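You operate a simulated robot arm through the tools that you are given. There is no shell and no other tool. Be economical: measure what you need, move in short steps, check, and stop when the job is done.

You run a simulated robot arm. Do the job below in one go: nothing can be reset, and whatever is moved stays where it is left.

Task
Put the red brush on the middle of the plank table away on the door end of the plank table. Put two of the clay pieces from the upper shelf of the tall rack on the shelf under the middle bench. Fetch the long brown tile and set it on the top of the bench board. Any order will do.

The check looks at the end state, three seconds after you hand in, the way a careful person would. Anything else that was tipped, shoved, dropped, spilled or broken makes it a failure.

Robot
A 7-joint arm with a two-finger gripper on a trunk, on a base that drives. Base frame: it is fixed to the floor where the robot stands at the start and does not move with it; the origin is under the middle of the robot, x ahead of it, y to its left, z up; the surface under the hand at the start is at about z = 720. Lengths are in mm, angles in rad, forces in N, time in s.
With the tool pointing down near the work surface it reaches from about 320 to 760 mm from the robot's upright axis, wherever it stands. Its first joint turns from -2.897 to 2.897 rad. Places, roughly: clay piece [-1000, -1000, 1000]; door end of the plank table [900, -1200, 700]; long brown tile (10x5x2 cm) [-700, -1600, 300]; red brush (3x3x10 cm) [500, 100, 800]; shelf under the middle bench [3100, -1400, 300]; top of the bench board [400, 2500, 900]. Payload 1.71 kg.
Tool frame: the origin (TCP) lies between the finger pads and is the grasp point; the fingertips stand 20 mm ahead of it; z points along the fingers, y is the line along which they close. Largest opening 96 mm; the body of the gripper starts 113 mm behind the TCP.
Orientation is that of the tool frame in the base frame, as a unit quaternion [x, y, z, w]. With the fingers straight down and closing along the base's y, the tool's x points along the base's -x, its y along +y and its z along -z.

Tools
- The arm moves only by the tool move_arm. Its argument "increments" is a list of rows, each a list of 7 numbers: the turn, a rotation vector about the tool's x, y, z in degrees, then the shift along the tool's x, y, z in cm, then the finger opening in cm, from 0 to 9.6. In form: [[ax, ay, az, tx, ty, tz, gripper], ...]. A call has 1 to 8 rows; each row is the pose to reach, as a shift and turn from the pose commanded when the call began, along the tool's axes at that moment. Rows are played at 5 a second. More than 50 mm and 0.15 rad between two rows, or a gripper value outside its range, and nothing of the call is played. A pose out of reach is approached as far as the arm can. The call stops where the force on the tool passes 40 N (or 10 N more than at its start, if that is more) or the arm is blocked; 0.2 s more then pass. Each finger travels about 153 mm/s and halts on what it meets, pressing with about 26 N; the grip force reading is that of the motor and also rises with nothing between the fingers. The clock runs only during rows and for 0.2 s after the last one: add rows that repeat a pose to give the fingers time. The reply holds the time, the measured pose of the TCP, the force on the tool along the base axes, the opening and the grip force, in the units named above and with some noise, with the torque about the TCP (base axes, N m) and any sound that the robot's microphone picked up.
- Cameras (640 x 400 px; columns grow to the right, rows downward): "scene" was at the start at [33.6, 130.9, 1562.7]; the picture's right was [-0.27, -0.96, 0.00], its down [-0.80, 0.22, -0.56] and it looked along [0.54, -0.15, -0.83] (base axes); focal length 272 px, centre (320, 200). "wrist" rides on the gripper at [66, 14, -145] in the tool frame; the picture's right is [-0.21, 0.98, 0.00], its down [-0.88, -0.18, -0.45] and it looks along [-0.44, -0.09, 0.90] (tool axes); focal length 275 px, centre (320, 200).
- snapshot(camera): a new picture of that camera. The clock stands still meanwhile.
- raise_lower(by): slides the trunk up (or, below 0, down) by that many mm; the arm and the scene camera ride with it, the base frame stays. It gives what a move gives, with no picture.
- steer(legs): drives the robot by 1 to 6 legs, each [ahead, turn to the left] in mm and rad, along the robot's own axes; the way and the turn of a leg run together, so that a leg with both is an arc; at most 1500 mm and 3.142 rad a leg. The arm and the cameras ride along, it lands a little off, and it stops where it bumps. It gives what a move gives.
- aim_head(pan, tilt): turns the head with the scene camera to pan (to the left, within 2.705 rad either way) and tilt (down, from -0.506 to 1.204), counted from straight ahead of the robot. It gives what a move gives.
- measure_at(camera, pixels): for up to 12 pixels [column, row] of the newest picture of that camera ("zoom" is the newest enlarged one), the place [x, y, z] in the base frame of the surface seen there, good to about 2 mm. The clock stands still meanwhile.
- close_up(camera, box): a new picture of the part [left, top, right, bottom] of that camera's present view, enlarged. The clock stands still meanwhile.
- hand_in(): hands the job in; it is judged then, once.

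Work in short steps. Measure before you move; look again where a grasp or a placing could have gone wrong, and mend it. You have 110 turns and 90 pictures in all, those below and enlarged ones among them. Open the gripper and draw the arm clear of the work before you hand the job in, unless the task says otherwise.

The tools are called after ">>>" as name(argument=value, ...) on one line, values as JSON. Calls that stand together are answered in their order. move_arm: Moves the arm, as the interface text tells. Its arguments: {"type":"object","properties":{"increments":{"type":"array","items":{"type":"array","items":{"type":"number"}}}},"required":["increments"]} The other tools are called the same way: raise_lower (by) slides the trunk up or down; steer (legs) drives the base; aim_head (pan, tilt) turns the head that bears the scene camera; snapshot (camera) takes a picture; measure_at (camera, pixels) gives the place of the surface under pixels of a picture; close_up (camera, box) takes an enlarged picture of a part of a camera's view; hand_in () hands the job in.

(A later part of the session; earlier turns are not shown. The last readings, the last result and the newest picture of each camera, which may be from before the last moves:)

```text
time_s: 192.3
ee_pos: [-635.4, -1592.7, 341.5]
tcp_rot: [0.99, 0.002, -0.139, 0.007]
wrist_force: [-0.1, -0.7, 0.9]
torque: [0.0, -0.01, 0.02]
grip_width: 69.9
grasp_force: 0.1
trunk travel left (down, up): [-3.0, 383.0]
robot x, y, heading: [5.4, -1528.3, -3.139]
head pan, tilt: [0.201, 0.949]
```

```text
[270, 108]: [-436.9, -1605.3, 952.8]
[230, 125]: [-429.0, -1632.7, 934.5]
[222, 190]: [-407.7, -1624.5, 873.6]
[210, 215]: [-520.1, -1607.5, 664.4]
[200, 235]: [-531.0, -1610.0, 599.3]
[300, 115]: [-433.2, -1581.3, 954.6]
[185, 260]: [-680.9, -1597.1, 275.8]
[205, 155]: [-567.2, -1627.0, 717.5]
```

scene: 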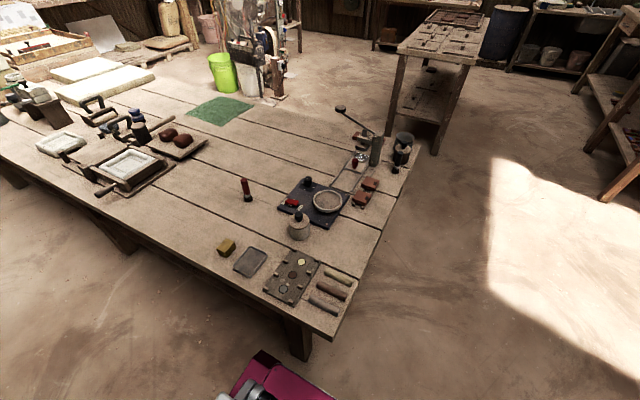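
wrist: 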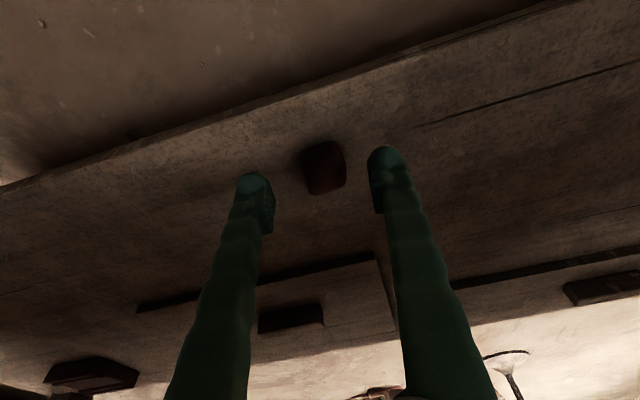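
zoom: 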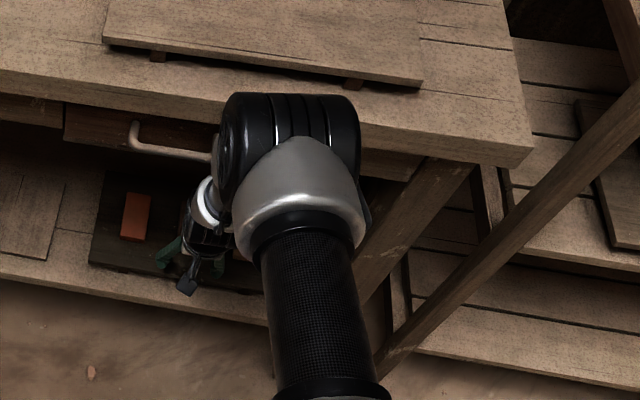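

The low tilt hits a wrist limit when the forearm hangs vertical; stretching at a steeper tilt first drops the elbow. I extend, then lower to z≈307 at this tilt and re-measure.

>>> move_arm(increments=[[0, 0, 0, -1.5, 0, 1.0, 7], [0, 0, 0, -2.0, 0, 1.5, 7], [0, 0, 0, -2.0, 0, 1.5, 7], [0, 0, 0, -1.0, 0, 3.0, 7], [0, 0, 0, 0, 0, 3.7, 7], [0, 0, 0, 0, 0, 3.7, 7]])

>>> close_up(camera="scene", box=[320, 130, 520, 280])

>>> measure_at(camera="zoom", pixels=[[270, 108], [230, 125], [222, 190], [210, 215], [200, 235], [300, 115], [185, 250], [205, 155], [270, 130], [215, 200]])

```text
time_s: 193.8
ee_pos: [-646.4, -1594.5, 308.4]
tcp_rot: [0.99, 0.001, -0.139, 0.007]
wrist_force: [0.3, 0.0, 0.7]
torque: [-0.02, -0.01, 0.03]
grip_width: 69.9
grasp_force: 0.0
trunk travel left (down, up): [-3.0, 383.0]
robot x, y, heading: [1.9, -1524.7, -3.144]
head pan, tilt: [0.201, 0.949]
```

```text
2.67 times, centred on (420, 205) of scene
```

zoom: 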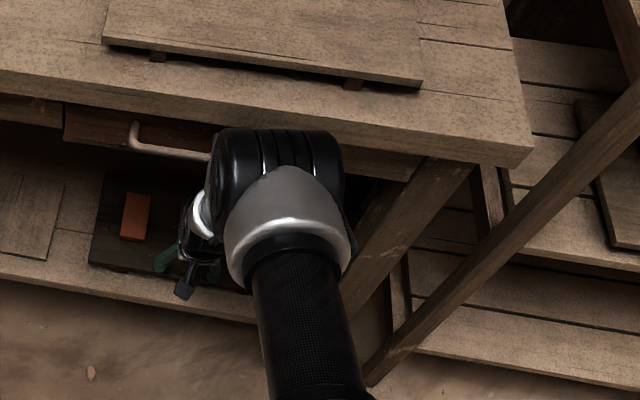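

```text
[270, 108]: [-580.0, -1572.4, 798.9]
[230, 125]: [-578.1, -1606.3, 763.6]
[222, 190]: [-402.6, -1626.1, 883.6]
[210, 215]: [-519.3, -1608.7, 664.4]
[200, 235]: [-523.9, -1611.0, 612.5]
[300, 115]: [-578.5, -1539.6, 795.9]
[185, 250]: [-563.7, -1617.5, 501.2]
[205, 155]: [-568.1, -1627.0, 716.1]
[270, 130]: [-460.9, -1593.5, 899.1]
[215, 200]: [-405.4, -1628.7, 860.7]
```

Excellent: z 308 at full reach with the elbow well back. I now tilt 12° more (wrist moves back), then check the forearm again.

>>> move_arm(increments=[[0, -3, 0, 0, 0, 0, 7], [0, -6, 0, 0, 0, 0, 7], [0, -9, 0, 0, 0, 0, 7], [0, -12, 0, 0, 0, 0, 7], [0, -12, 0, 0, 0, 0, 7]])

>>> close_up(camera="scene", box=[320, 130, 520, 280])

>>> measure_at(camera="zoom", pixels=[[270, 135], [240, 145], [210, 215], [200, 235], [195, 255], [215, 200], [214, 152], [205, 190], [210, 180], [300, 135]])

```text
time_s: 194.9
ee_pos: [-646.0, -1595.1, 308.4]
tcp_rot: [0.97, 0.0, -0.241, 0.008]
wrist_force: [-0.3, -0.1, -0.3]
torque: [0.01, 0.0, -0.01]
grip_width: 70.1
grasp_force: 0.0
trunk travel left (down, up): [-3.0, 383.0]
robot x, y, heading: [2.4, -1521.4, -3.141]
head pan, tilt: [0.201, 0.949]
```

```text
2.67 times, centred on (420, 205) of scene
```

zoom: 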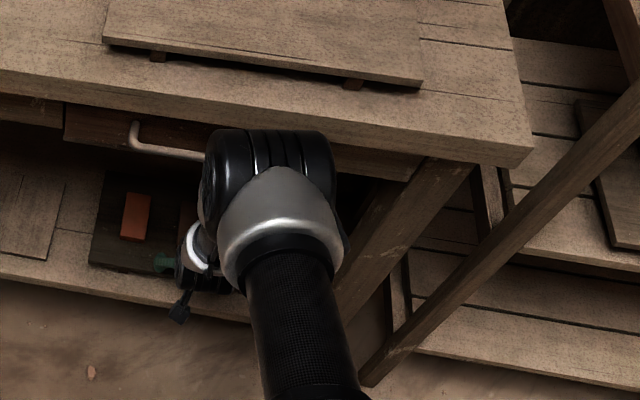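

```text
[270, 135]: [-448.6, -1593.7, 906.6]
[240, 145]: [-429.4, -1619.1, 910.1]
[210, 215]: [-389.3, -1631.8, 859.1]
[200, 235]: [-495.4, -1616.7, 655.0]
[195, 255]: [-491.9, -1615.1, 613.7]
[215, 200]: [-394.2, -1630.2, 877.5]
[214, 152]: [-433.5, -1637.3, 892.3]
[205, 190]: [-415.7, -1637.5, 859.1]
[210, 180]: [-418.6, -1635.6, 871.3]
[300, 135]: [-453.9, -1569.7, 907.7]
```

Good. Forearm passes the handle end with limited room, so I'll drive just 30 mm and extend ~25 mm: enough to grip the tile's near end and slide it out.

>>> steer(legs=[[30, 0]])

>>> snapshot(camera="wrist")

>>> close_up(camera="scene", box=[320, 130, 520, 280])

```text
time_s: 195.8
ee_pos: [-675.6, -1592.8, 307.9]
tcp_rot: [0.97, 0.001, -0.242, 0.008]
wrist_force: [-0.6, 0.1, 0.9]
torque: [0.02, -0.01, -0.01]
grip_width: 69.8
grasp_force: 0.1
trunk travel left (down, up): [-3.0, 383.0]
robot x, y, heading: [-27.4, -1525.3, -3.134]
head pan, tilt: [0.201, 0.949]
```

```text
31 pictures are left
```

wrist: 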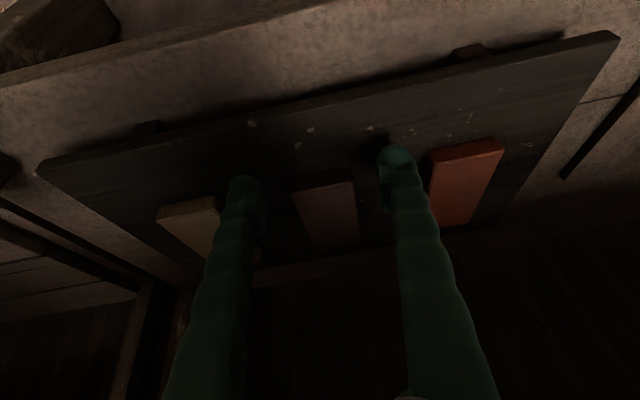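

```text
2.67 times, centred on (420, 205) of scene
```

zoom: 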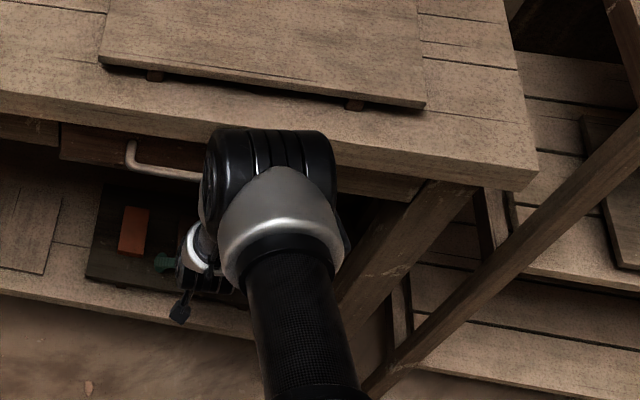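

The brown tile lies between the fingers. I extend 28 mm and lower 9 mm, then close slowly.

>>> move_arm(increments=[[0, 0, 0, -1.3, 0, 0.7, 7], [0, 0, 0, -2.3, 0, 1.3, 7], [0, 0, 0, -2.2, 0, 1.7, 7], [0, 0, 0, -2.05, 0, 2.1, 7], [0, 0, 0, -2.05, 0, 2.1, 7]])

>>> measure_at(camera="wrist", pixels=[[325, 182], [310, 184], [340, 180], [325, 215], [320, 150], [350, 230]])

```text
time_s: 197.0
ee_pos: [-700.5, -1594.3, 309.0]
tcp_rot: [0.968, 0.0, -0.25, 0.008]
wrist_force: [0.9, -0.3, -1.0]
torque: [0.0, -0.04, -0.02]
grip_width: 70.3
grasp_force: 0.1
trunk travel left (down, up): [-3.0, 383.0]
robot x, y, heading: [-26.3, -1525.9, -3.139]
head pan, tilt: [0.201, 0.949]
```

```text
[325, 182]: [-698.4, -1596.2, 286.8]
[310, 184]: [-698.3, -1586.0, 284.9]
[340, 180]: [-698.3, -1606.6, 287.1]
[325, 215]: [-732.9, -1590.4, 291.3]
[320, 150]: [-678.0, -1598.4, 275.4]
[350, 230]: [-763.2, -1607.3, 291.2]
```

Stretch limit: z 309. I drive 14 mm nearer and bring the hand back and down to z≈297.

>>> steer(legs=[[14, 0]])

>>> move_arm(increments=[[0, 0, 0, 1.0, 0, -0.2, 7], [0, 0, 0, 1.5, 0, 0, 7], [0, 0, 0, 1.7, 0, 0.3, 7], [0, 0, 0, 1.7, 0, 0.3, 7]])

```text
time_s: 197.9
ee_pos: [-691.1, -1588.4, 319.9]
tcp_rot: [0.967, 0.0, -0.254, 0.005]
wrist_force: [-0.4, -0.5, -0.1]
torque: [0.02, -0.06, 0.01]
grip_width: 69.9
grasp_force: 0.0
trunk travel left (down, up): [-3.0, 383.0]
robot x, y, heading: [-38.3, -1528.2, -3.138]
head pan, tilt: [0.201, 0.949]
stopped in leg 1: the robot was blocked; the commanded pose is now the measured one
```

```text
time_s: 198.9
ee_pos: [-679.3, -1590.8, 309.3]
tcp_rot: [0.967, 0.0, -0.256, 0.006]
wrist_force: [-0.1, 0.3, -0.7]
torque: [0.0, 0.02, -0.02]
grip_width: 70.1
grasp_force: 0.1
trunk travel left (down, up): [-3.0, 383.0]
robot x, y, heading: [-36.5, -1529.7, -3.142]
head pan, tilt: [0.201, 0.949]
```

Blocked lightly. I look to see where the contact is.

>>> aim_head(pan=0.55, tilt=0.85)

>>> close_up(camera="scene", box=[400, 150, 600, 300])

>>> measure_at(camera="zoom", pixels=[[220, 160], [200, 150], [150, 110], [260, 180], [280, 200], [240, 250], [230, 220], [250, 150], [300, 120], [350, 120], [270, 230], [210, 270]])

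```text
time_s: 199.7
ee_pos: [-679.8, -1590.5, 309.0]
tcp_rot: [0.967, -0.001, -0.256, 0.004]
wrist_force: [0.5, 0.4, -0.2]
torque: [0.03, -0.02, 0.0]
grip_width: 70.0
grasp_force: 0.2
trunk travel left (down, up): [-3.0, 383.0]
robot x, y, heading: [-39.9, -1524.8, -3.138]
head pan, tilt: [0.55, 0.85]
```

```text
2.67 times, centred on (500, 225) of scene
```

zoom: 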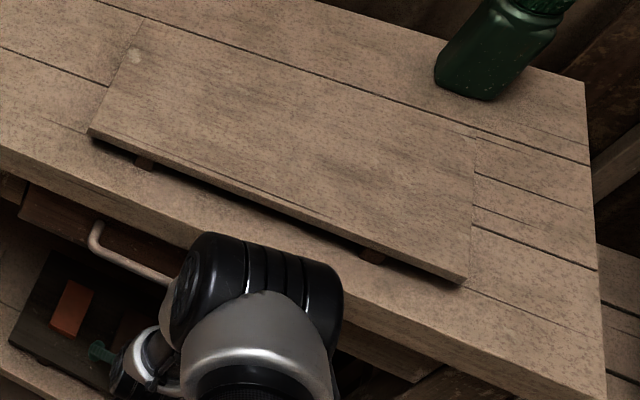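

```text
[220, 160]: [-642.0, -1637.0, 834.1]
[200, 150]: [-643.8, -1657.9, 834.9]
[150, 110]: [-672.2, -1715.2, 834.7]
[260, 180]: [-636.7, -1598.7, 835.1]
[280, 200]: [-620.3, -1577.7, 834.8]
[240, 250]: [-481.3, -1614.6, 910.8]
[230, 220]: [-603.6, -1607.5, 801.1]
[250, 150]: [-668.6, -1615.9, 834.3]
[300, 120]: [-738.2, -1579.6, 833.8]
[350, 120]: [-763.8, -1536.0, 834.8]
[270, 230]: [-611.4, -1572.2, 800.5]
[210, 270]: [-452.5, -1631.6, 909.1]
```

No obvious contact now. From here the arm alone should reach (-701, z 299); I move there slowly.

>>> move_arm(increments=[[0, 0, 0, -0.5, 0.1, 0.5, 7], [0, 0, 0, -1.0, 0.2, 1.0, 7], [0, 0, 0, -1.2, 0.3, 1.5, 7], [0, 0, 0, -1.33, 0.3, 1.9, 7], [0, 0, 0, -1.33, 0.3, 1.9, 7], [0, 0, 0, -1.33, 0.3, 1.9, 7]])

```text
time_s: 201.1
ee_pos: [-700.2, -1593.9, 300.4]
tcp_rot: [0.967, 0.0, -0.255, 0.005]
wrist_force: [-0.7, 0.0, -0.4]
torque: [0.01, 0.0, -0.01]
grip_width: 70.0
grasp_force: 0.1
trunk travel left (down, up): [-3.0, 383.0]
robot x, y, heading: [-37.8, -1523.6, -3.139]
head pan, tilt: [0.55, 0.85]
```

Reached (-700, z 300). I lower 3 mm more and close on the tile's end.

>>> move_arm(increments=[[0, 0, 0, 0.1, 0, 0.3, 7], [0, 0, 0, 0.1, 0, 0.3, 7], [0, 0, 0, 0.1, 0, 0.3, 5], [0, 0, 0, 0.1, 0, 0.3, 3], [0, 0, 0, 0.1, 0, 0.3, 3], [0, 0, 0, 0.1, 0, 0.3, 3]])

>>> snapshot(camera="wrist")

```text
time_s: 202.5
ee_pos: [-700.2, -1592.8, 296.7]
tcp_rot: [0.967, -0.001, -0.255, 0.004]
wrist_force: [0.7, -0.2, -0.6]
torque: [0.01, 0.03, 0.0]
grip_width: 44.8
grasp_force: 25.5
trunk travel left (down, up): [-3.0, 383.0]
robot x, y, heading: [-38.0, -1524.3, -3.144]
head pan, tilt: [0.55, 0.85]
```

```text
28 pictures are left
```

wrist: 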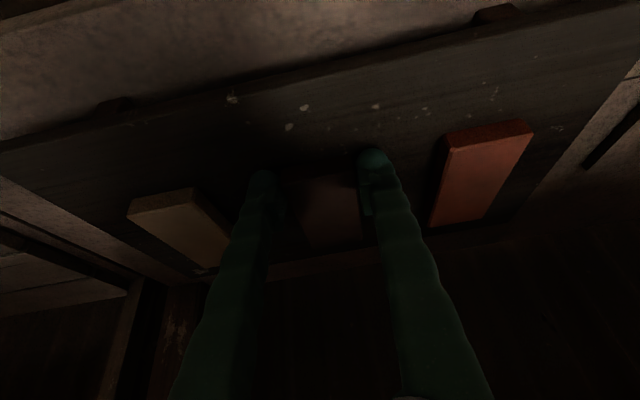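

Gripped at 44.8 mm. I test-lift 12 mm slowly and see whether the tile stays level.

>>> move_arm(increments=[[0, 0, 0, -0.1, 0, -0.2, 3], [0, 0, 0, -0.25, 0, -0.45, 3], [0, 0, 0, -0.45, 0, -0.75, 3], [0, 0, 0, -0.6, 0, -1.05, 3], [0, 0, 0, -0.6, 0, -1.05, 3]])

>>> snapshot(camera="wrist")

>>> measure_at(camera="wrist", pixels=[[318, 190], [320, 210], [325, 225], [330, 235], [200, 220], [480, 170]])

```text
time_s: 203.7
ee_pos: [-696.3, -1590.4, 305.2]
tcp_rot: [0.968, -0.001, -0.252, 0.004]
wrist_force: [-0.3, 0.9, -2.2]
torque: [-0.01, -0.05, 0.02]
grip_width: 44.6
grasp_force: 26.2
trunk travel left (down, up): [-3.0, 383.0]
robot x, y, heading: [-38.8, -1523.6, -3.141]
head pan, tilt: [0.55, 0.85]
```

```text
27 pictures are left
```

wrist: 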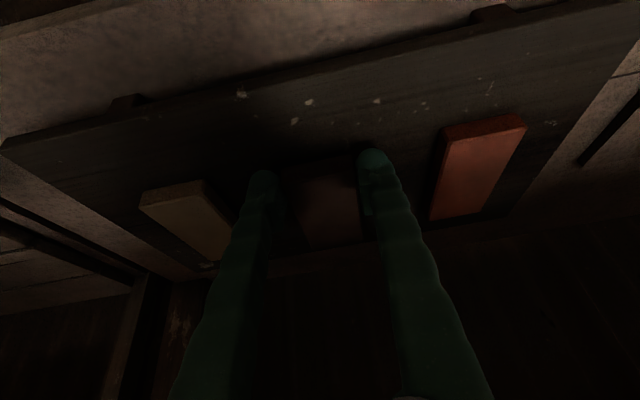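

```text
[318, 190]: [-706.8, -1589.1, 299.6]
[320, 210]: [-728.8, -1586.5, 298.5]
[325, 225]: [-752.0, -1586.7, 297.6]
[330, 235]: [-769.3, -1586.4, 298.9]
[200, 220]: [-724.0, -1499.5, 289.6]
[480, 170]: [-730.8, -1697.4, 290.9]
```

The tile is lifted level and held (≈2 N). I back out 118 mm, then retract the arm.

>>> steer(legs=[[-118, 0]])

>>> move_arm(increments=[[0, 0, 0, 1.7, 0, -1.3, 3], [0, 0, 0, 3.9, 0, -2.5, 3], [0, 0, 0, 6.1, 0, -3.8, 3], [0, 0, 0, 8.3, 0, -5, 3], [0, 0, 0, 10.5, 0, -6.3, 3], [0, 0, 0, 12.3, 0, -7.3, 3]])

```text
time_s: 205.0
ee_pos: [-582.4, -1594.3, 307.6]
tcp_rot: [0.967, 0.001, -0.255, 0.005]
wrist_force: [-0.7, 0.1, -1.4]
torque: [0.02, -0.02, 0.02]
grip_width: 44.8
grasp_force: 26.2
trunk travel left (down, up): [-3.0, 383.0]
robot x, y, heading: [81.2, -1525.8, -3.139]
head pan, tilt: [0.55, 0.85]
```

```text
time_s: 206.4
ee_pos: [-435.4, -1593.2, 319.8]
tcp_rot: [0.965, 0.001, -0.263, 0.005]
wrist_force: [0.3, 0.5, -0.9]
torque: [0.0, -0.04, 0.01]
grip_width: 44.8
grasp_force: 26.1
trunk travel left (down, up): [-3.0, 383.0]
robot x, y, heading: [77.7, -1524.0, -3.141]
head pan, tilt: [0.55, 0.85]
```

Tile is out. I raise it straight up, keeping its attitude, then raise the trunk.

>>> move_arm(increments=[[0, 0, 0, -2.0, 0, -4.0, 3], [0, 0, 0, -4.0, 0, -8.0, 3], [0, 0, 0, -6.1, 0, -12.1, 3], [0, 0, 0, -8.1, 0, -16.1, 3], [0, 0, 0, -10.1, 0, -20.1, 3], [0, 0, 0, -12.1, 0, -24.1, 3], [0, 0, 0, -14.2, 0, -28.2, 3], [0, 0, 0, -16.2, 0, -32.2, 3]])

>>> raise_lower(by=250)

>>> aim_head(pan=-1.5, tilt=0.5)

>>> snapshot(camera="scene")

```text
time_s: 208.2
ee_pos: [-410.9, -1588.8, 676.7]
tcp_rot: [0.965, 0.0, -0.262, 0.004]
wrist_force: [-0.2, 0.2, -1.3]
torque: [-0.01, -0.06, -0.03]
grip_width: 44.7
grasp_force: 26.6
trunk travel left (down, up): [-3.0, 383.0]
robot x, y, heading: [83.3, -1522.8, -3.137]
head pan, tilt: [0.55, 0.85]
```

```text
time_s: 210.7
ee_pos: [-412.1, -1590.3, 925.4]
tcp_rot: [0.965, 0.001, -0.262, 0.005]
wrist_force: [-0.1, 0.6, -1.3]
torque: [0.06, -0.07, 0.01]
grip_width: 44.7
grasp_force: 25.9
trunk travel left (down, up): [-253.0, 133.0]
robot x, y, heading: [75.9, -1525.3, -3.143]
head pan, tilt: [0.55, 0.85]
```

```text
time_s: 212.7
ee_pos: [-412.0, -1588.8, 925.5]
tcp_rot: [0.965, 0.002, -0.262, 0.005]
wrist_force: [-0.6, 0.1, -2.1]
torque: [0.0, -0.08, 0.0]
grip_width: 44.7
grasp_force: 26.3
trunk travel left (down, up): [-253.0, 133.0]
robot x, y, heading: [85.0, -1521.5, -3.141]
head pan, tilt: [-1.499, 0.499]
```

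```text
26 pictures are left
```

scene: 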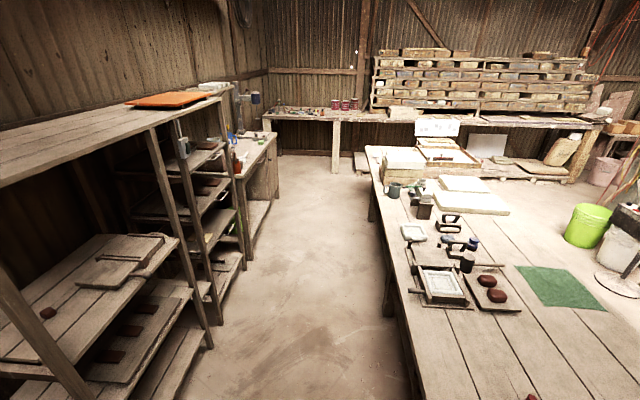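

I measure the aisle and the wall bench.

>>> measure_at(camera="scene", pixels=[[370, 150], [335, 118], [380, 118], [400, 118], [365, 118], [300, 112], [275, 135], [350, 160], [340, 145], [430, 120], [415, 128], [320, 118]])

>>> close_up(camera="scene", box=[240, 80, 460, 180])

```text
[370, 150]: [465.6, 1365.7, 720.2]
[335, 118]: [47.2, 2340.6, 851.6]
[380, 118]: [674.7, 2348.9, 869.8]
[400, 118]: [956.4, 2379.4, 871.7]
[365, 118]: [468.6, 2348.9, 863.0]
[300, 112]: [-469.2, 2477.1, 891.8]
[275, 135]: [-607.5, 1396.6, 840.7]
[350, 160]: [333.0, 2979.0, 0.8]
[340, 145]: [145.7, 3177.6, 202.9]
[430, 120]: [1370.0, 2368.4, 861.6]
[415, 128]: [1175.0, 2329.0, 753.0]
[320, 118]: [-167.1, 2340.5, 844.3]
```

```text
2.91 times, centred on (350, 130) of scene
```

zoom: 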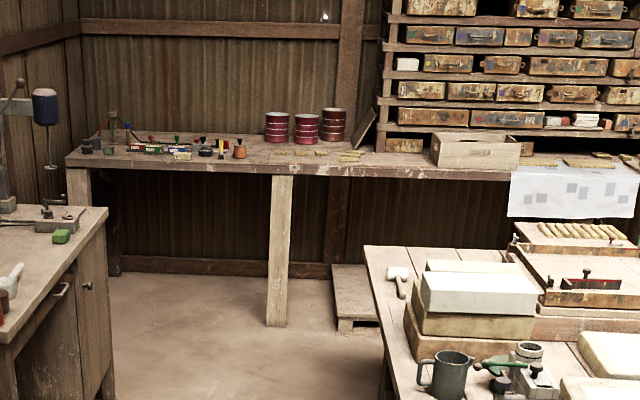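

Bench board front edge y≈2340, top ≈ z 890; there's free space at x≈0–250. I ease forward 60, turn to +y, and drive up the aisle.

>>> steer(legs=[[60, 0], [0, -1.571], [1500, 0], [1500, 0], [300, 0]])

>>> aim_head(pan=0.0, tilt=0.7)

>>> snapshot(camera="scene")

```text
time_s: 235.1
ee_pos: [-109.3, 2279.4, 924.9]
tcp_rot: [0.688, -0.677, -0.189, -0.18]
wrist_force: [-0.2, 1.1, -1.9]
torque: [-0.11, -0.02, 0.01]
grip_width: 44.9
grasp_force: 25.9
trunk travel left (down, up): [-253.0, 133.0]
robot x, y, heading: [-41.2, 1784.4, 1.594]
head pan, tilt: [-1.499, 0.499]
```

```text
time_s: 236.7
ee_pos: [-107.8, 2262.8, 933.6]
tcp_rot: [0.687, -0.675, -0.196, -0.186]
wrist_force: [0.4, -0.2, -0.8]
torque: [-0.07, -0.02, -0.01]
grip_width: 45.1
grasp_force: 25.8
trunk travel left (down, up): [-253.0, 133.0]
robot x, y, heading: [-40.0, 1784.6, 1.589]
head pan, tilt: [0.0, 0.7]
```

```text
24 pictures are left
```

scene: 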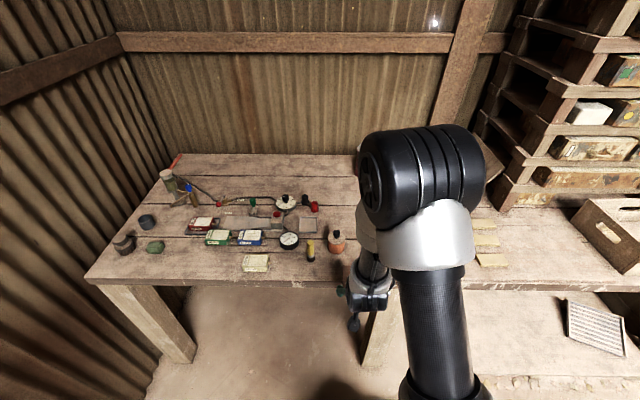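

I measure the board surface and the neighbouring objects around the free gap.

>>> measure_at(camera="scene", pixels=[[337, 245], [490, 262], [485, 240], [350, 275], [320, 275], [480, 282], [345, 200], [335, 160], [350, 262], [310, 258], [485, 225]])

>>> snapshot(camera="wrist")

```text
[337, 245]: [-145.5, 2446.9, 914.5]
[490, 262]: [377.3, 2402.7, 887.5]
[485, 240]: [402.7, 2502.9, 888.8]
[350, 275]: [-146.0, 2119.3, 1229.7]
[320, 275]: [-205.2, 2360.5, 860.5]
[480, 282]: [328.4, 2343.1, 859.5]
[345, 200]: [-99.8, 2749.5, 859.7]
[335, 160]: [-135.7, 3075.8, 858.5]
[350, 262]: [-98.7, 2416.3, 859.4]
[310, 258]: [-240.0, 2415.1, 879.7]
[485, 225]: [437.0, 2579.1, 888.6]
```

```text
23 pictures are left
```

wrist: 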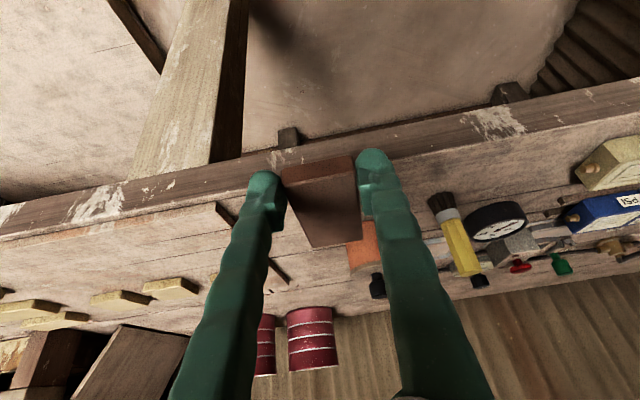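

Free wood lies left of the tile in this view, around (180,240). I measure there.

>>> measure_at(camera="wrist", pixels=[[180, 240], [200, 220], [225, 212], [130, 250], [280, 270], [150, 225], [200, 270], [170, 290], [120, 298], [310, 320], [320, 200], [320, 240]])

```text
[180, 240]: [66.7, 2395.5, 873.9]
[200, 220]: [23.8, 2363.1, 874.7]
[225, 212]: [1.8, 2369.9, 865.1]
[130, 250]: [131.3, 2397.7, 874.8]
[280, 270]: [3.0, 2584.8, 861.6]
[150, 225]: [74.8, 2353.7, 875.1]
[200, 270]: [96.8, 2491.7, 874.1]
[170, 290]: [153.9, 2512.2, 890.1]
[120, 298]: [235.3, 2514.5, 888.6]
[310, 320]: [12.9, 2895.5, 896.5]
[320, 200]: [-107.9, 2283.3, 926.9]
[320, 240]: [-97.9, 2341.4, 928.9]
```

There's a thin board on the bench (top z≈874, from x≈5 on, with yellow chips at x>115): that's the bench board. I bring the tile over its clear left part, TCP ≈(70, 2400), and level it.

>>> move_arm(increments=[[0, 0.3, 0, -2, -3.0, 1, 3], [0, 0.6, 0, -4, -6.0, 2, 3], [0, 0.9, 0, -6, -9.0, 3, 3], [0, 1.2, 0, -8, -12.1, 4, 3], [0, 1.5, 0, -10, -15.1, 5, 3], [0, 1.7, 0, -12, -18.1, 5.9, 3], [0, 1.7, 0, -12, -18.1, 5.9, 3]])

>>> snapshot(camera="wrist")

>>> measure_at(camera="wrist", pixels=[[320, 195], [325, 235], [320, 160], [250, 200], [410, 200], [300, 260], [350, 260], [325, 180]])

```text
time_s: 238.3
ee_pos: [67.8, 2398.4, 943.8]
tcp_rot: [0.689, -0.678, -0.184, -0.176]
wrist_force: [-0.6, 0.3, -0.5]
torque: [-0.07, 0.01, 0.03]
grip_width: 44.9
grasp_force: 25.8
trunk travel left (down, up): [-253.0, 133.0]
robot x, y, heading: [-37.2, 1780.5, 1.592]
head pan, tilt: [0.0, 0.7]
```

```text
22 pictures are left
```

wrist: 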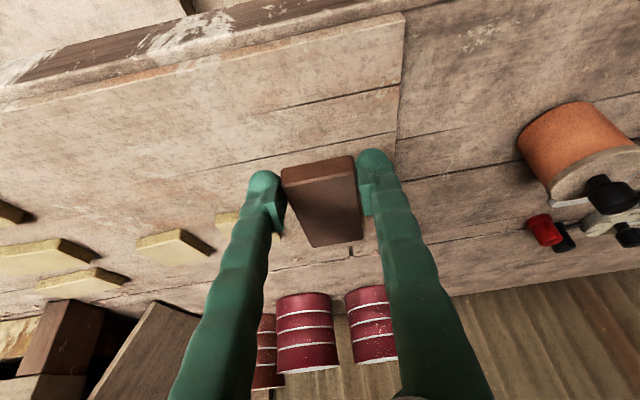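

```text
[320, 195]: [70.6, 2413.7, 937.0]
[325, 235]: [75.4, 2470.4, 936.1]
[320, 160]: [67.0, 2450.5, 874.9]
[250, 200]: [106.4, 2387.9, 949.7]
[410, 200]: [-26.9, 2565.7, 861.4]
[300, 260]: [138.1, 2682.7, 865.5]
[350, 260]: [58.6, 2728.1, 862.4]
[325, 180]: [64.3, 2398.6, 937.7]
```

Tile level (top 937), board at 874.5 with clear surface below. I lower 40 mm, then feel for contact.

>>> move_arm(increments=[[0, 0, 0, 0.7, 0, 1.2, 3], [0, 0, 0, 1.3, 0, 2.4, 3], [0, 0, 0, 1.8, 0, 3.2, 3], [0, 0, 0, 2.0, 0, 3.6, 3], [0, 0, 0, 2.0, 0, 3.6, 3]])

>>> move_arm(increments=[[0, 0, 0, 0.05, 0, 0.1, 3], [0, 0, 0, 0.1, 0, 0.2, 3], [0, 0, 0, 0.1, 0, 0.2, 3]])

```text
time_s: 239.5
ee_pos: [68.0, 2398.7, 901.7]
tcp_rot: [0.689, -0.678, -0.185, -0.176]
wrist_force: [-1.1, 0.8, -1.3]
torque: [-0.08, 0.02, 0.03]
grip_width: 44.9
grasp_force: 25.6
trunk travel left (down, up): [-253.0, 133.0]
robot x, y, heading: [-36.0, 1783.0, 1.592]
head pan, tilt: [0.0, 0.7]
```

```text
time_s: 240.3
ee_pos: [69.9, 2398.4, 900.8]
tcp_rot: [0.689, -0.678, -0.186, -0.176]
wrist_force: [-0.3, -0.5, -1.0]
torque: [-0.06, -0.01, -0.02]
grip_width: 45.1
grasp_force: 26.2
trunk travel left (down, up): [-253.0, 133.0]
robot x, y, heading: [-37.0, 1781.6, 1.591]
head pan, tilt: [0.0, 0.7]
```

>>> move_arm(increments=[[0, 0, 0, 0.05, 0, 0.1, 3], [0, 0, 0, 0.1, 0, 0.2, 3], [0, 0, 0, 0.15, 0, 0.3, 3]])

```text
time_s: 241.1
ee_pos: [69.0, 2399.4, 896.0]
tcp_rot: [0.689, -0.678, -0.185, -0.177]
wrist_force: [-1.4, 0.2, -0.8]
torque: [-0.06, -0.02, 0.01]
grip_width: 45.0
grasp_force: 26.0
trunk travel left (down, up): [-253.0, 133.0]
robot x, y, heading: [-37.5, 1784.6, 1.587]
head pan, tilt: [0.0, 0.7]
```

Still no contact; another small step.

>>> move_arm(increments=[[0, 0, 0, 0.05, 0, 0.1, 3], [0, 0, 0, 0.1, 0, 0.2, 3], [0, 0, 0, 0.1, 0, 0.2, 3]])

>>> close_up(camera="wrist", box=[220, 120, 420, 260])

>>> measure_at(camera="zoom", pixels=[[330, 200], [345, 330], [300, 100], [470, 300], [330, 160]])

```text
time_s: 241.9
ee_pos: [69.3, 2400.3, 895.4]
tcp_rot: [0.689, -0.678, -0.186, -0.178]
wrist_force: [0.1, -1.8, 7.5]
torque: [0.77, -0.05, -0.01]
grip_width: 44.9
grasp_force: 25.9
trunk travel left (down, up): [-253.0, 133.0]
robot x, y, heading: [-32.2, 1781.7, 1.592]
head pan, tilt: [0.0, 0.7]
```

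```text
2.86 times, centred on (320, 190) of wrist
```

zoom: 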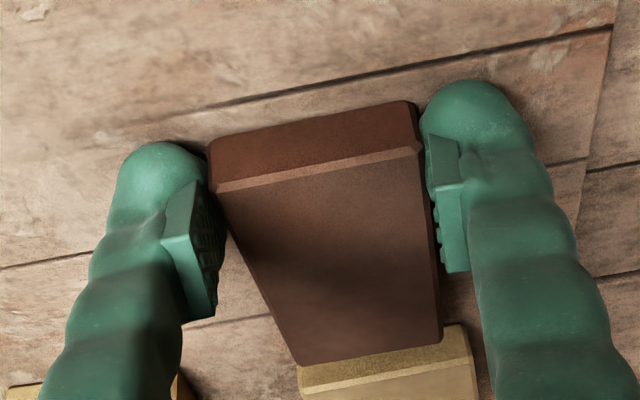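

```text
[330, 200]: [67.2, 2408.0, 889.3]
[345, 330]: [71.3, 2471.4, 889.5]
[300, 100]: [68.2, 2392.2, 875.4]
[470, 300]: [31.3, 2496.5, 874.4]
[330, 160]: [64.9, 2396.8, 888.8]
```

A yellow chip is close to the tile's far end. I measure the gap before releasing.

>>> measure_at(camera="zoom", pixels=[[375, 340], [385, 358], [390, 375], [300, 372], [460, 340], [320, 355], [430, 332], [460, 390], [20, 390]])

```text
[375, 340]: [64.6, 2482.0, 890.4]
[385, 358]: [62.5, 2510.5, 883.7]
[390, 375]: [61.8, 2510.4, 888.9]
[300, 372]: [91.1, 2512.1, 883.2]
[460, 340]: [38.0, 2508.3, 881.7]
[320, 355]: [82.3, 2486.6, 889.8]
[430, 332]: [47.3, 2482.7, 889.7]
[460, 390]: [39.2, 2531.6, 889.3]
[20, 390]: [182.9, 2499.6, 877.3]
```

The gap is ~20 mm: fine. The tile is down (top 889-890); I release and withdraw along the finger axis.

>>> move_arm(increments=[[0, 0, 0, 0, 0, -0.05, 4.6], [0, 0, 0, 0, 0, -0.05, 5.5], [0, 0, 0, 0, 0, -0.05, 6], [0, 0, 0, 0, 0, -2, 6], [0, 0, 0, 0, 0, -5, 6], [0, 0, 0, 0, 0, -9, 6], [0, 0, 0, 0, 0, -13, 6]])

>>> snapshot(camera="wrist")

```text
time_s: 243.5
ee_pos: [69.0, 2333.8, 1006.7]
tcp_rot: [0.689, -0.678, -0.185, -0.176]
wrist_force: [0.0, 0.5, -0.3]
torque: [0.0, 0.01, 0.03]
grip_width: 60.0
grasp_force: 0.1
trunk travel left (down, up): [-253.0, 133.0]
robot x, y, heading: [-37.1, 1783.6, 1.59]
head pan, tilt: [0.0, 0.7]
```

```text
20 pictures are left
```

wrist: 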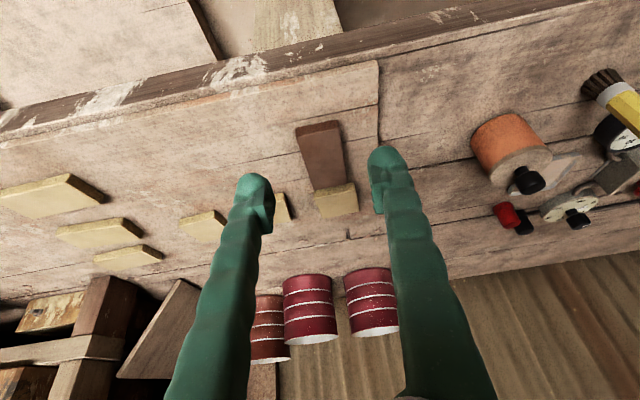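

Tile placed, chips undisturbed. I retract, bring the hand vertical, and drive back down the aisle to the rack.

>>> move_arm(increments=[[0, 5, 0, 2.1, 1, -2.5, 7], [0, 10, 0, 4.2, 3, -4.5, 7], [0, 16, 0, 6.3, 5, -6.5, 7], [0, 22, 0, 8.4, 7.5, -8, 7], [0, 28, 0, 10.6, 10.3, -9.3, 7], [0, 29.5, 0, 10.6, 10.3, -9.3, 7]])

>>> steer(legs=[[-100, 0], [0, 3.12], [1500, 0], [1240, 0]])

```text
time_s: 244.9
ee_pos: [-29.3, 2195.2, 1036.3]
tcp_rot: [0.713, -0.701, -0.003, 0.003]
wrist_force: [0.0, -0.4, 0.8]
torque: [-0.02, 0.01, -0.05]
grip_width: 69.9
grasp_force: 0.0
trunk travel left (down, up): [-253.0, 133.0]
robot x, y, heading: [-34.9, 1784.9, 1.593]
head pan, tilt: [0.0, 0.7]
```

```text
time_s: 268.6
ee_pos: [-87.6, -1441.6, 1036.5]
tcp_rot: [0.711, 0.703, 0.003, 0.004]
wrist_force: [-0.6, 0.0, 0.1]
torque: [0.03, 0.04, 0.02]
grip_width: 69.9
grasp_force: 0.1
trunk travel left (down, up): [-253.0, 133.0]
robot x, y, heading: [-64.7, -1029.4, -1.583]
head pan, tilt: [0.0, 0.7]
```

I turn to face the rack, lower the trunk to mid height, and look.

>>> steer(legs=[[0, -1.559], [65, 0]])

>>> raise_lower(by=-78)

>>> move_arm(increments=[[0, 0, 0, 0, 0, -4, 7], [0, 0, 0, 0, 0, -7, 7]])

>>> snapshot(camera="wrist")

```text
time_s: 274.1
ee_pos: [-517.8, -1018.6, 1046.4]
tcp_rot: [1.0, 0.005, -0.013, 0.004]
wrist_force: [0.2, 0.0, 0.6]
torque: [-0.03, 0.11, -0.01]
grip_width: 69.8
grasp_force: 0.1
trunk travel left (down, up): [-253.0, 133.0]
robot x, y, heading: [-131.3, -1034.4, -3.131]
head pan, tilt: [0.0, 0.7]
```

```text
time_s: 275.2
ee_pos: [-509.7, -1017.1, 972.6]
tcp_rot: [1.0, 0.004, -0.016, 0.002]
wrist_force: [0.9, 0.2, 1.1]
torque: [0.01, 0.2, 0.02]
grip_width: 70.2
grasp_force: 0.2
trunk travel left (down, up): [-175.0, 211.0]
robot x, y, heading: [-129.4, -1034.1, -3.122]
head pan, tilt: [0.0, 0.7]
```

```text
time_s: 275.9
ee_pos: [-508.6, -1018.8, 1041.3]
tcp_rot: [1.0, 0.004, -0.016, 0.004]
wrist_force: [0.8, -0.6, 0.7]
torque: [0.03, 0.15, 0.0]
grip_width: 69.9
grasp_force: 0.0
trunk travel left (down, up): [-175.0, 211.0]
robot x, y, heading: [-132.0, -1036.2, -3.122]
head pan, tilt: [0.0, 0.7]
```

```text
19 pictures are left
```

wrist: 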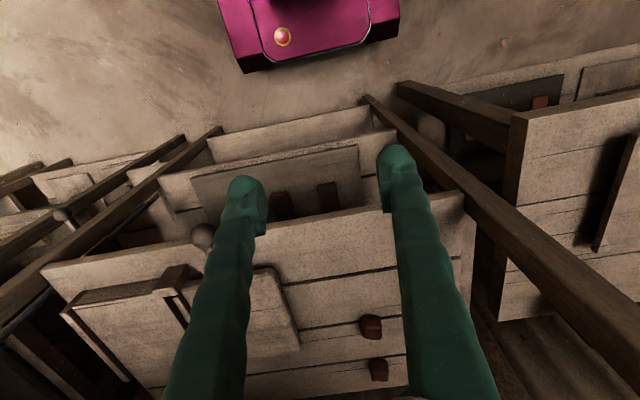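

Two clay pieces remain at (371,327) and (379,370). I measure them and the surroundings.

>>> measure_at(camera="wrist", pixels=[[371, 322], [371, 333], [362, 327], [381, 327], [379, 364], [203, 232], [290, 300], [340, 290], [470, 205]])

```text
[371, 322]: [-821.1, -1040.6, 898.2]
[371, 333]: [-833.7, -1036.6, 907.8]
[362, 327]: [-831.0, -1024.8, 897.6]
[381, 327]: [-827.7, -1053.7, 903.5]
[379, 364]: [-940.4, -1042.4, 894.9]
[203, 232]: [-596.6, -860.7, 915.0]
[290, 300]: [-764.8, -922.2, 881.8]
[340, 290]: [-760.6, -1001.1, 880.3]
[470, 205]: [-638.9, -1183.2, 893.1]
```

Clay B centre ≈(-834,-1038). I move in over it.

>>> move_arm(increments=[[0, 0.5, 0, -4.6, 0.5, 0, 7], [0, 1, 0, -9.2, 1, 0.3, 7], [0, 1.4, 0, -13.8, 1.6, 0.6, 7], [0, 1.8, 0, -18.4, 1.6, 1, 7], [0, 1.8, 0, -23.0, 1.6, 1.3, 7], [0, 1.8, 0, -27.6, 1.6, 1.6, 7], [0, 1.8, 0, -32.3, 1.6, 2, 7]])

>>> move_arm(increments=[[0, 0, 0, 0, 0, 3, 7], [0, 0, 0, 0, 0, 6, 7], [0, 0, 0, 0, 0, 6, 7]])

>>> close_up(camera="wrist", box=[240, 80, 420, 240])

```text
time_s: 277.4
ee_pos: [-838.0, -1036.7, 1028.9]
tcp_rot: [1.0, 0.004, 0.002, 0.004]
wrist_force: [-0.2, 0.7, -0.4]
torque: [-0.03, -0.05, -0.04]
grip_width: 69.9
grasp_force: 0.1
trunk travel left (down, up): [-175.0, 211.0]
robot x, y, heading: [-128.0, -1034.9, -3.123]
head pan, tilt: [0.0, 0.7]
```

```text
time_s: 278.2
ee_pos: [-837.2, -1038.2, 971.8]
tcp_rot: [1.0, 0.005, 0.0, 0.003]
wrist_force: [0.1, -0.5, -0.4]
torque: [-0.01, 0.01, 0.0]
grip_width: 70.2
grasp_force: 0.1
trunk travel left (down, up): [-175.0, 211.0]
robot x, y, heading: [-131.9, -1034.7, -3.126]
head pan, tilt: [0.0, 0.7]
```

```text
2.50 times, centred on (330, 160) of wrist
```

zoom: 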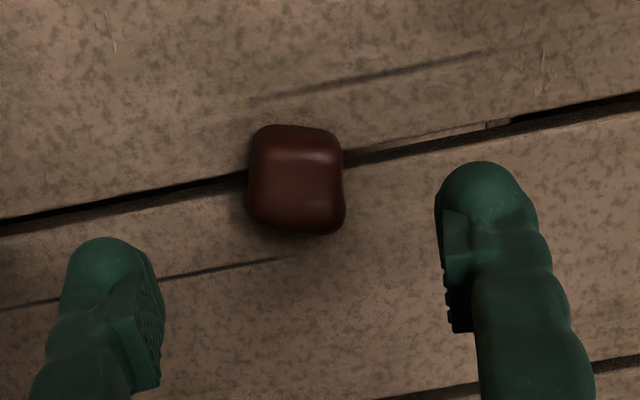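

>>> measure_at(camera="zoom", pixels=[[297, 135], [297, 180], [297, 222], [256, 180], [338, 180], [240, 190], [350, 190], [250, 230], [255, 150]])

```text
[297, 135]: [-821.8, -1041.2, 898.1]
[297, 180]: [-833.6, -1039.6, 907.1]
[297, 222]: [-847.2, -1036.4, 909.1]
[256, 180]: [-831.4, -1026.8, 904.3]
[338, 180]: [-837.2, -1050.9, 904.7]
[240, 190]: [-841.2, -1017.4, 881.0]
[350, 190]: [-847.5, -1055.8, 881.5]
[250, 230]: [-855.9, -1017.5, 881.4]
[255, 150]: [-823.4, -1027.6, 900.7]
```

Centred. Its faces are rotated ~11° relative to the fingers; I twist 11°, descend to z≈899.5 and close.

>>> move_arm(increments=[[0, 0, 5.5, 0, 0, 1.5, 7], [0, 0, 11, 0, 0, 4, 7], [0, 0, 11, -0.1, 0.1, 6.5, 7], [0, 0, 11, -0.1, 0.1, 7.2, 7], [0, 0, 11, -0.1, 0.1, 7.25, 7], [0, 0, 11, -0.1, 0.1, 7.25, 3], [0, 0, 11, -0.1, 0.1, 7.25, 0], [0, 0, 11, -0.1, 0.1, 7.25, 0]])

>>> move_arm(increments=[[0, 0, 0, 0, 0, 0, 0], [0, 0, 0, 0, 0, -0.4, 0], [0, 0, 0, 0, 0, -1, 0], [0, 0, 0, 0, 0, -1.8, 0], [0, 0, 0, 0, 0, -2.6, 0]])

```text
time_s: 280.1
ee_pos: [-837.9, -1038.2, 900.4]
tcp_rot: [0.996, -0.091, -0.002, 0.003]
wrist_force: [-1.6, 3.0, 12.8]
torque: [0.27, 0.0, -0.01]
grip_width: 32.8
grasp_force: 25.7
trunk travel left (down, up): [-175.0, 211.0]
robot x, y, heading: [-129.0, -1032.8, -3.123]
head pan, tilt: [0.0, 0.7]
```

```text
time_s: 281.2
ee_pos: [-837.1, -1038.7, 924.6]
tcp_rot: [0.996, -0.09, 0.001, 0.003]
wrist_force: [0.6, 0.5, -1.1]
torque: [0.0, -0.02, 0.0]
grip_width: 32.6
grasp_force: 25.7
trunk travel left (down, up): [-175.0, 211.0]
robot x, y, heading: [-130.5, -1037.4, -3.127]
head pan, tilt: [0.0, 0.7]
```

Clay B held (32.6 mm). I lift and draw out gently.

>>> move_arm(increments=[[0, 0, 0, 0, 0, -2.5, 0], [0, 0, 0, 0, 0, -5.5, 0], [0, 0, 0, 0, 0, -8.5, 0], [0, 0, 0, 1.5, -0.3, -10.5, 0], [0, 0, 0, 4.5, -0.8, -10.5, 0], [0, 0, 0, 8, -1.4, -10.5, 0], [0, 0, 0, 11.5, -2.1, -10.5, 0], [0, 0, 0, 15, -2.7, -10.5, 0]])

>>> move_arm(increments=[[0, 0, 0, 3.5, -0.6, 0, 0], [0, 0, 0, 7, -1.3, 0, 0], [0, 0, 0, 10.5, -1.9, 0, 0], [0, 0, 0, 14, -2.5, 0, 0], [0, 0, 0, 17, -3.1, 0, 0]])

```text
time_s: 283.1
ee_pos: [-681.5, -1037.8, 1028.5]
tcp_rot: [0.996, -0.091, 0.0, 0.004]
wrist_force: [0.0, -0.2, 0.0]
torque: [0.0, 0.0, 0.03]
grip_width: 32.5
grasp_force: 25.9
trunk travel left (down, up): [-175.0, 211.0]
robot x, y, heading: [-132.7, -1029.2, -3.121]
head pan, tilt: [0.0, 0.7]
```

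```text
time_s: 284.2
ee_pos: [-508.6, -1039.2, 1029.5]
tcp_rot: [0.996, -0.091, 0.0, 0.003]
wrist_force: [0.4, 0.4, 0.0]
torque: [0.02, -0.01, -0.01]
grip_width: 32.3
grasp_force: 25.7
trunk travel left (down, up): [-175.0, 211.0]
robot x, y, heading: [-132.3, -1034.9, -3.124]
head pan, tilt: [0.0, 0.7]
```

I drive the known route: to y≈-2260, then along +x to x≈2860, and face the middle bench.

>>> steer(legs=[[-130, 0], [0, 1.553], [1222, 0], [0, 1.571], [1450, 0]])

```text
time_s: 308.3
ee_pos: [1844.8, -2224.3, 1029.4]
tcp_rot: [0.091, 0.996, 0.003, -0.001]
wrist_force: [0.1, 0.5, 0.0]
torque: [0.01, 0.03, -0.02]
grip_width: 32.6
grasp_force: 26.0
trunk travel left (down, up): [-175.0, 211.0]
robot x, y, heading: [1467.9, -2232.6, 0.017]
head pan, tilt: [0.0, 0.7]
```

>>> steer(legs=[[0, -0.037], [1390, 0], [0, 1.591]])

>>> raise_lower(by=-173)

>>> aim_head(pan=0.0, tilt=0.95)

>>> snapshot(camera="scene")

```text
time_s: 320.6
ee_pos: [2860.7, -1907.9, 1035.5]
tcp_rot: [-0.623, 0.782, 0.008, 0.002]
wrist_force: [0.0, 0.0, 0.5]
torque: [0.0, 0.0, -0.02]
grip_width: 32.6
grasp_force: 26.3
trunk travel left (down, up): [-175.0, 211.0]
robot x, y, heading: [2857.1, -2270.5, 1.548]
head pan, tilt: [0.0, 0.7]
```

```text
time_s: 322.6
ee_pos: [2861.2, -1923.9, 867.1]
tcp_rot: [-0.623, 0.782, 0.015, 0.007]
wrist_force: [0.6, 1.0, -0.2]
torque: [0.01, -0.01, 0.0]
grip_width: 32.8
grasp_force: 26.2
trunk travel left (down, up): [-2.0, 384.0]
robot x, y, heading: [2854.9, -2268.9, 1.548]
head pan, tilt: [0.0, 0.7]
```

```text
time_s: 323.4
ee_pos: [2861.4, -1923.3, 866.6]
tcp_rot: [-0.622, 0.783, 0.014, 0.007]
wrist_force: [0.3, 0.6, -0.6]
torque: [-0.01, 0.02, 0.02]
grip_width: 32.5
grasp_force: 25.7
trunk travel left (down, up): [-2.0, 384.0]
robot x, y, heading: [2856.0, -2269.5, 1.544]
head pan, tilt: [0.0, 0.949]
```

```text
17 pictures are left
```

scene: 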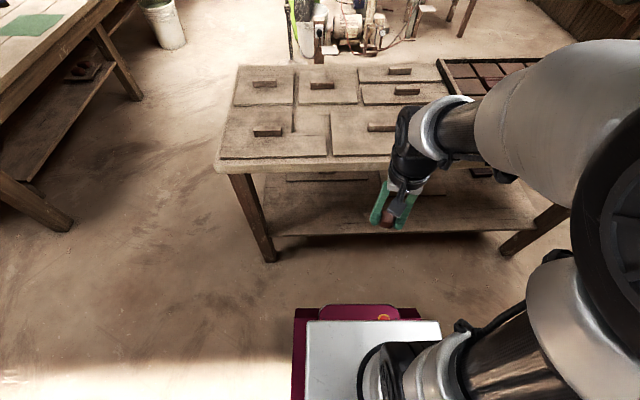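

Pose (2861,-1923, z 867). I descend in front of the bench, untwisting the hand 11°.

>>> move_arm(increments=[[0, 0, -2, -1.2, 0.3, 4.7, 0], [0, 0, -4, -2.4, 0.6, 9.4, 0], [0, 0, -6, -3.6, 0.9, 14.1, 0], [0, 0, -8, -4.8, 1.2, 18.8, 0], [0, 0, -10, -6, 1.6, 23.5, 0], [0, 0, -11, -7.2, 1.9, 28.2, 0], [0, 0, -11, -8.4, 2.2, 32.9, 0], [0, 0, -11, -9.6, 2.5, 37.6, 0]])

```text
time_s: 325.2
ee_pos: [2855.8, -1814.3, 493.4]
tcp_rot: [-0.696, 0.718, 0.013, 0.008]
wrist_force: [-0.6, 0.3, -0.7]
torque: [0.06, 0.02, -0.01]
grip_width: 32.8
grasp_force: 26.2
trunk travel left (down, up): [-2.0, 384.0]
robot x, y, heading: [2851.4, -2269.5, 1.543]
head pan, tilt: [0.0, 0.949]
```

>>> move_arm(increments=[[0, -3.5, 0, -1.4, 0, 3.7, 0], [0, -7, 0, -2.8, 0, 7.3, 0], [0, -10.5, 0, -4.2, 0, 10.9, 0], [0, -14, 0, -5.6, 0, 14.5, 0], [0, -14, 0, -5.6, 0, 14.5, 0]])

```text
time_s: 326.4
ee_pos: [2857.2, -1752.7, 349.9]
tcp_rot: [-0.688, 0.713, 0.098, 0.096]
wrist_force: [-0.5, -0.4, -1.5]
torque: [0.03, -0.02, 0.01]
grip_width: 32.7
grasp_force: 25.8
trunk travel left (down, up): [-2.0, 384.0]
robot x, y, heading: [2854.0, -2271.4, 1.541]
head pan, tilt: [0.0, 0.949]
```

Now I extend 130 mm in under the bench top at constant height.

>>> move_arm(increments=[[0, 0, 0, -2.5, 0, 0.8, 0], [0, 0, 0, -5, 0, 1.6, 0], [0, 0, 0, -7.5, 0, 2.4, 0], [0, 0, 0, -10, 0, 3.2, 0], [0, 0, 0, -12.5, 0, 4.0, 0], [0, 0, 0, -12.5, 0, 4.0, 0]])

>>> snapshot(camera="wrist")

>>> measure_at(camera="wrist", pixels=[[320, 140], [320, 260], [230, 200], [420, 190], [320, 110]])

```text
time_s: 327.8
ee_pos: [2861.6, -1622.3, 346.3]
tcp_rot: [-0.688, 0.713, 0.097, 0.096]
wrist_force: [0.1, 0.0, -0.7]
torque: [-0.01, 0.01, -0.01]
grip_width: 32.6
grasp_force: 26.2
trunk travel left (down, up): [-2.0, 384.0]
robot x, y, heading: [2856.6, -2270.3, 1.545]
head pan, tilt: [0.0, 0.949]
```

```text
16 pictures are left
```

wrist: 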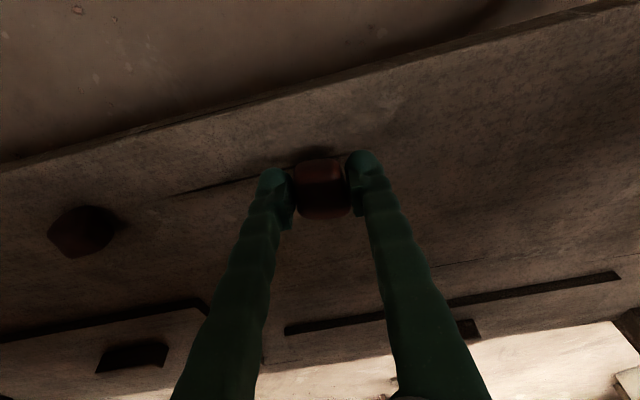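

```text
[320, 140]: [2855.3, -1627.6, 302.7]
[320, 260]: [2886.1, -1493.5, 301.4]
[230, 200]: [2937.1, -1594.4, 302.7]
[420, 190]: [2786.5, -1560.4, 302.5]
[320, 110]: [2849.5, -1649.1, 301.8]
```

Clear shelf below, clay A well aside. I lower to the shelf.

>>> move_arm(increments=[[0, 0, 0, 0.2, 0, 0.7, 0], [0, 0, 0, 0.4, 0, 1.4, 0], [0, 0, 0, 0.6, 0, 2.0, 0], [0, 0, 0, 0.6, 0, 2.2, 0], [0, 0, 0, 0.6, 0, 2.35, 0], [0, 0, 0, 0.6, 0, 2.35, 0]])

```text
time_s: 329.2
ee_pos: [2861.7, -1620.5, 323.1]
tcp_rot: [-0.688, 0.713, 0.098, 0.096]
wrist_force: [0.3, -4.4, 11.5]
torque: [-0.21, -0.12, -0.02]
grip_width: 32.6
grasp_force: 25.9
trunk travel left (down, up): [-2.0, 384.0]
robot x, y, heading: [2855.5, -2271.4, 1.544]
head pan, tilt: [0.0, 0.949]
```

Contact at 11.5 N. I release and withdraw along the finger axis.

>>> move_arm(increments=[[0, 0, 0, 0, 0, -0.05, 2.5], [0, 0, 0, 0, 0, -0.05, 4.5], [0, 0, 0, 0, 0, -0.05, 6], [0, 0, 0, 0, 0, -0.05, 6], [0, 0, 0, 0, 0, -1.5, 6], [0, 0, 0, 0, 0, -3, 6], [0, 0, 0, 0, 0, -5, 6]])

>>> snapshot(camera="wrist")

>>> measure_at(camera="wrist", pixels=[[322, 165], [322, 150], [322, 180]])

```text
time_s: 330.8
ee_pos: [2861.3, -1634.3, 371.0]
tcp_rot: [-0.688, 0.713, 0.097, 0.097]
wrist_force: [-0.1, 0.3, -0.2]
torque: [0.01, -0.01, 0.03]
grip_width: 60.1
grasp_force: 0.1
trunk travel left (down, up): [-2.0, 384.0]
robot x, y, heading: [2857.1, -2269.1, 1.543]
head pan, tilt: [0.0, 0.949]
```

```text
15 pictures are left
```

wrist: 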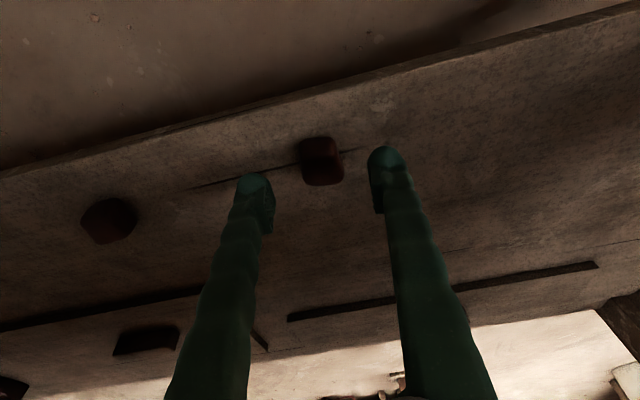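

```text
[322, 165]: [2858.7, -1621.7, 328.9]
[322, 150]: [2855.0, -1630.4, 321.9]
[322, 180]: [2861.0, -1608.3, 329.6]
```

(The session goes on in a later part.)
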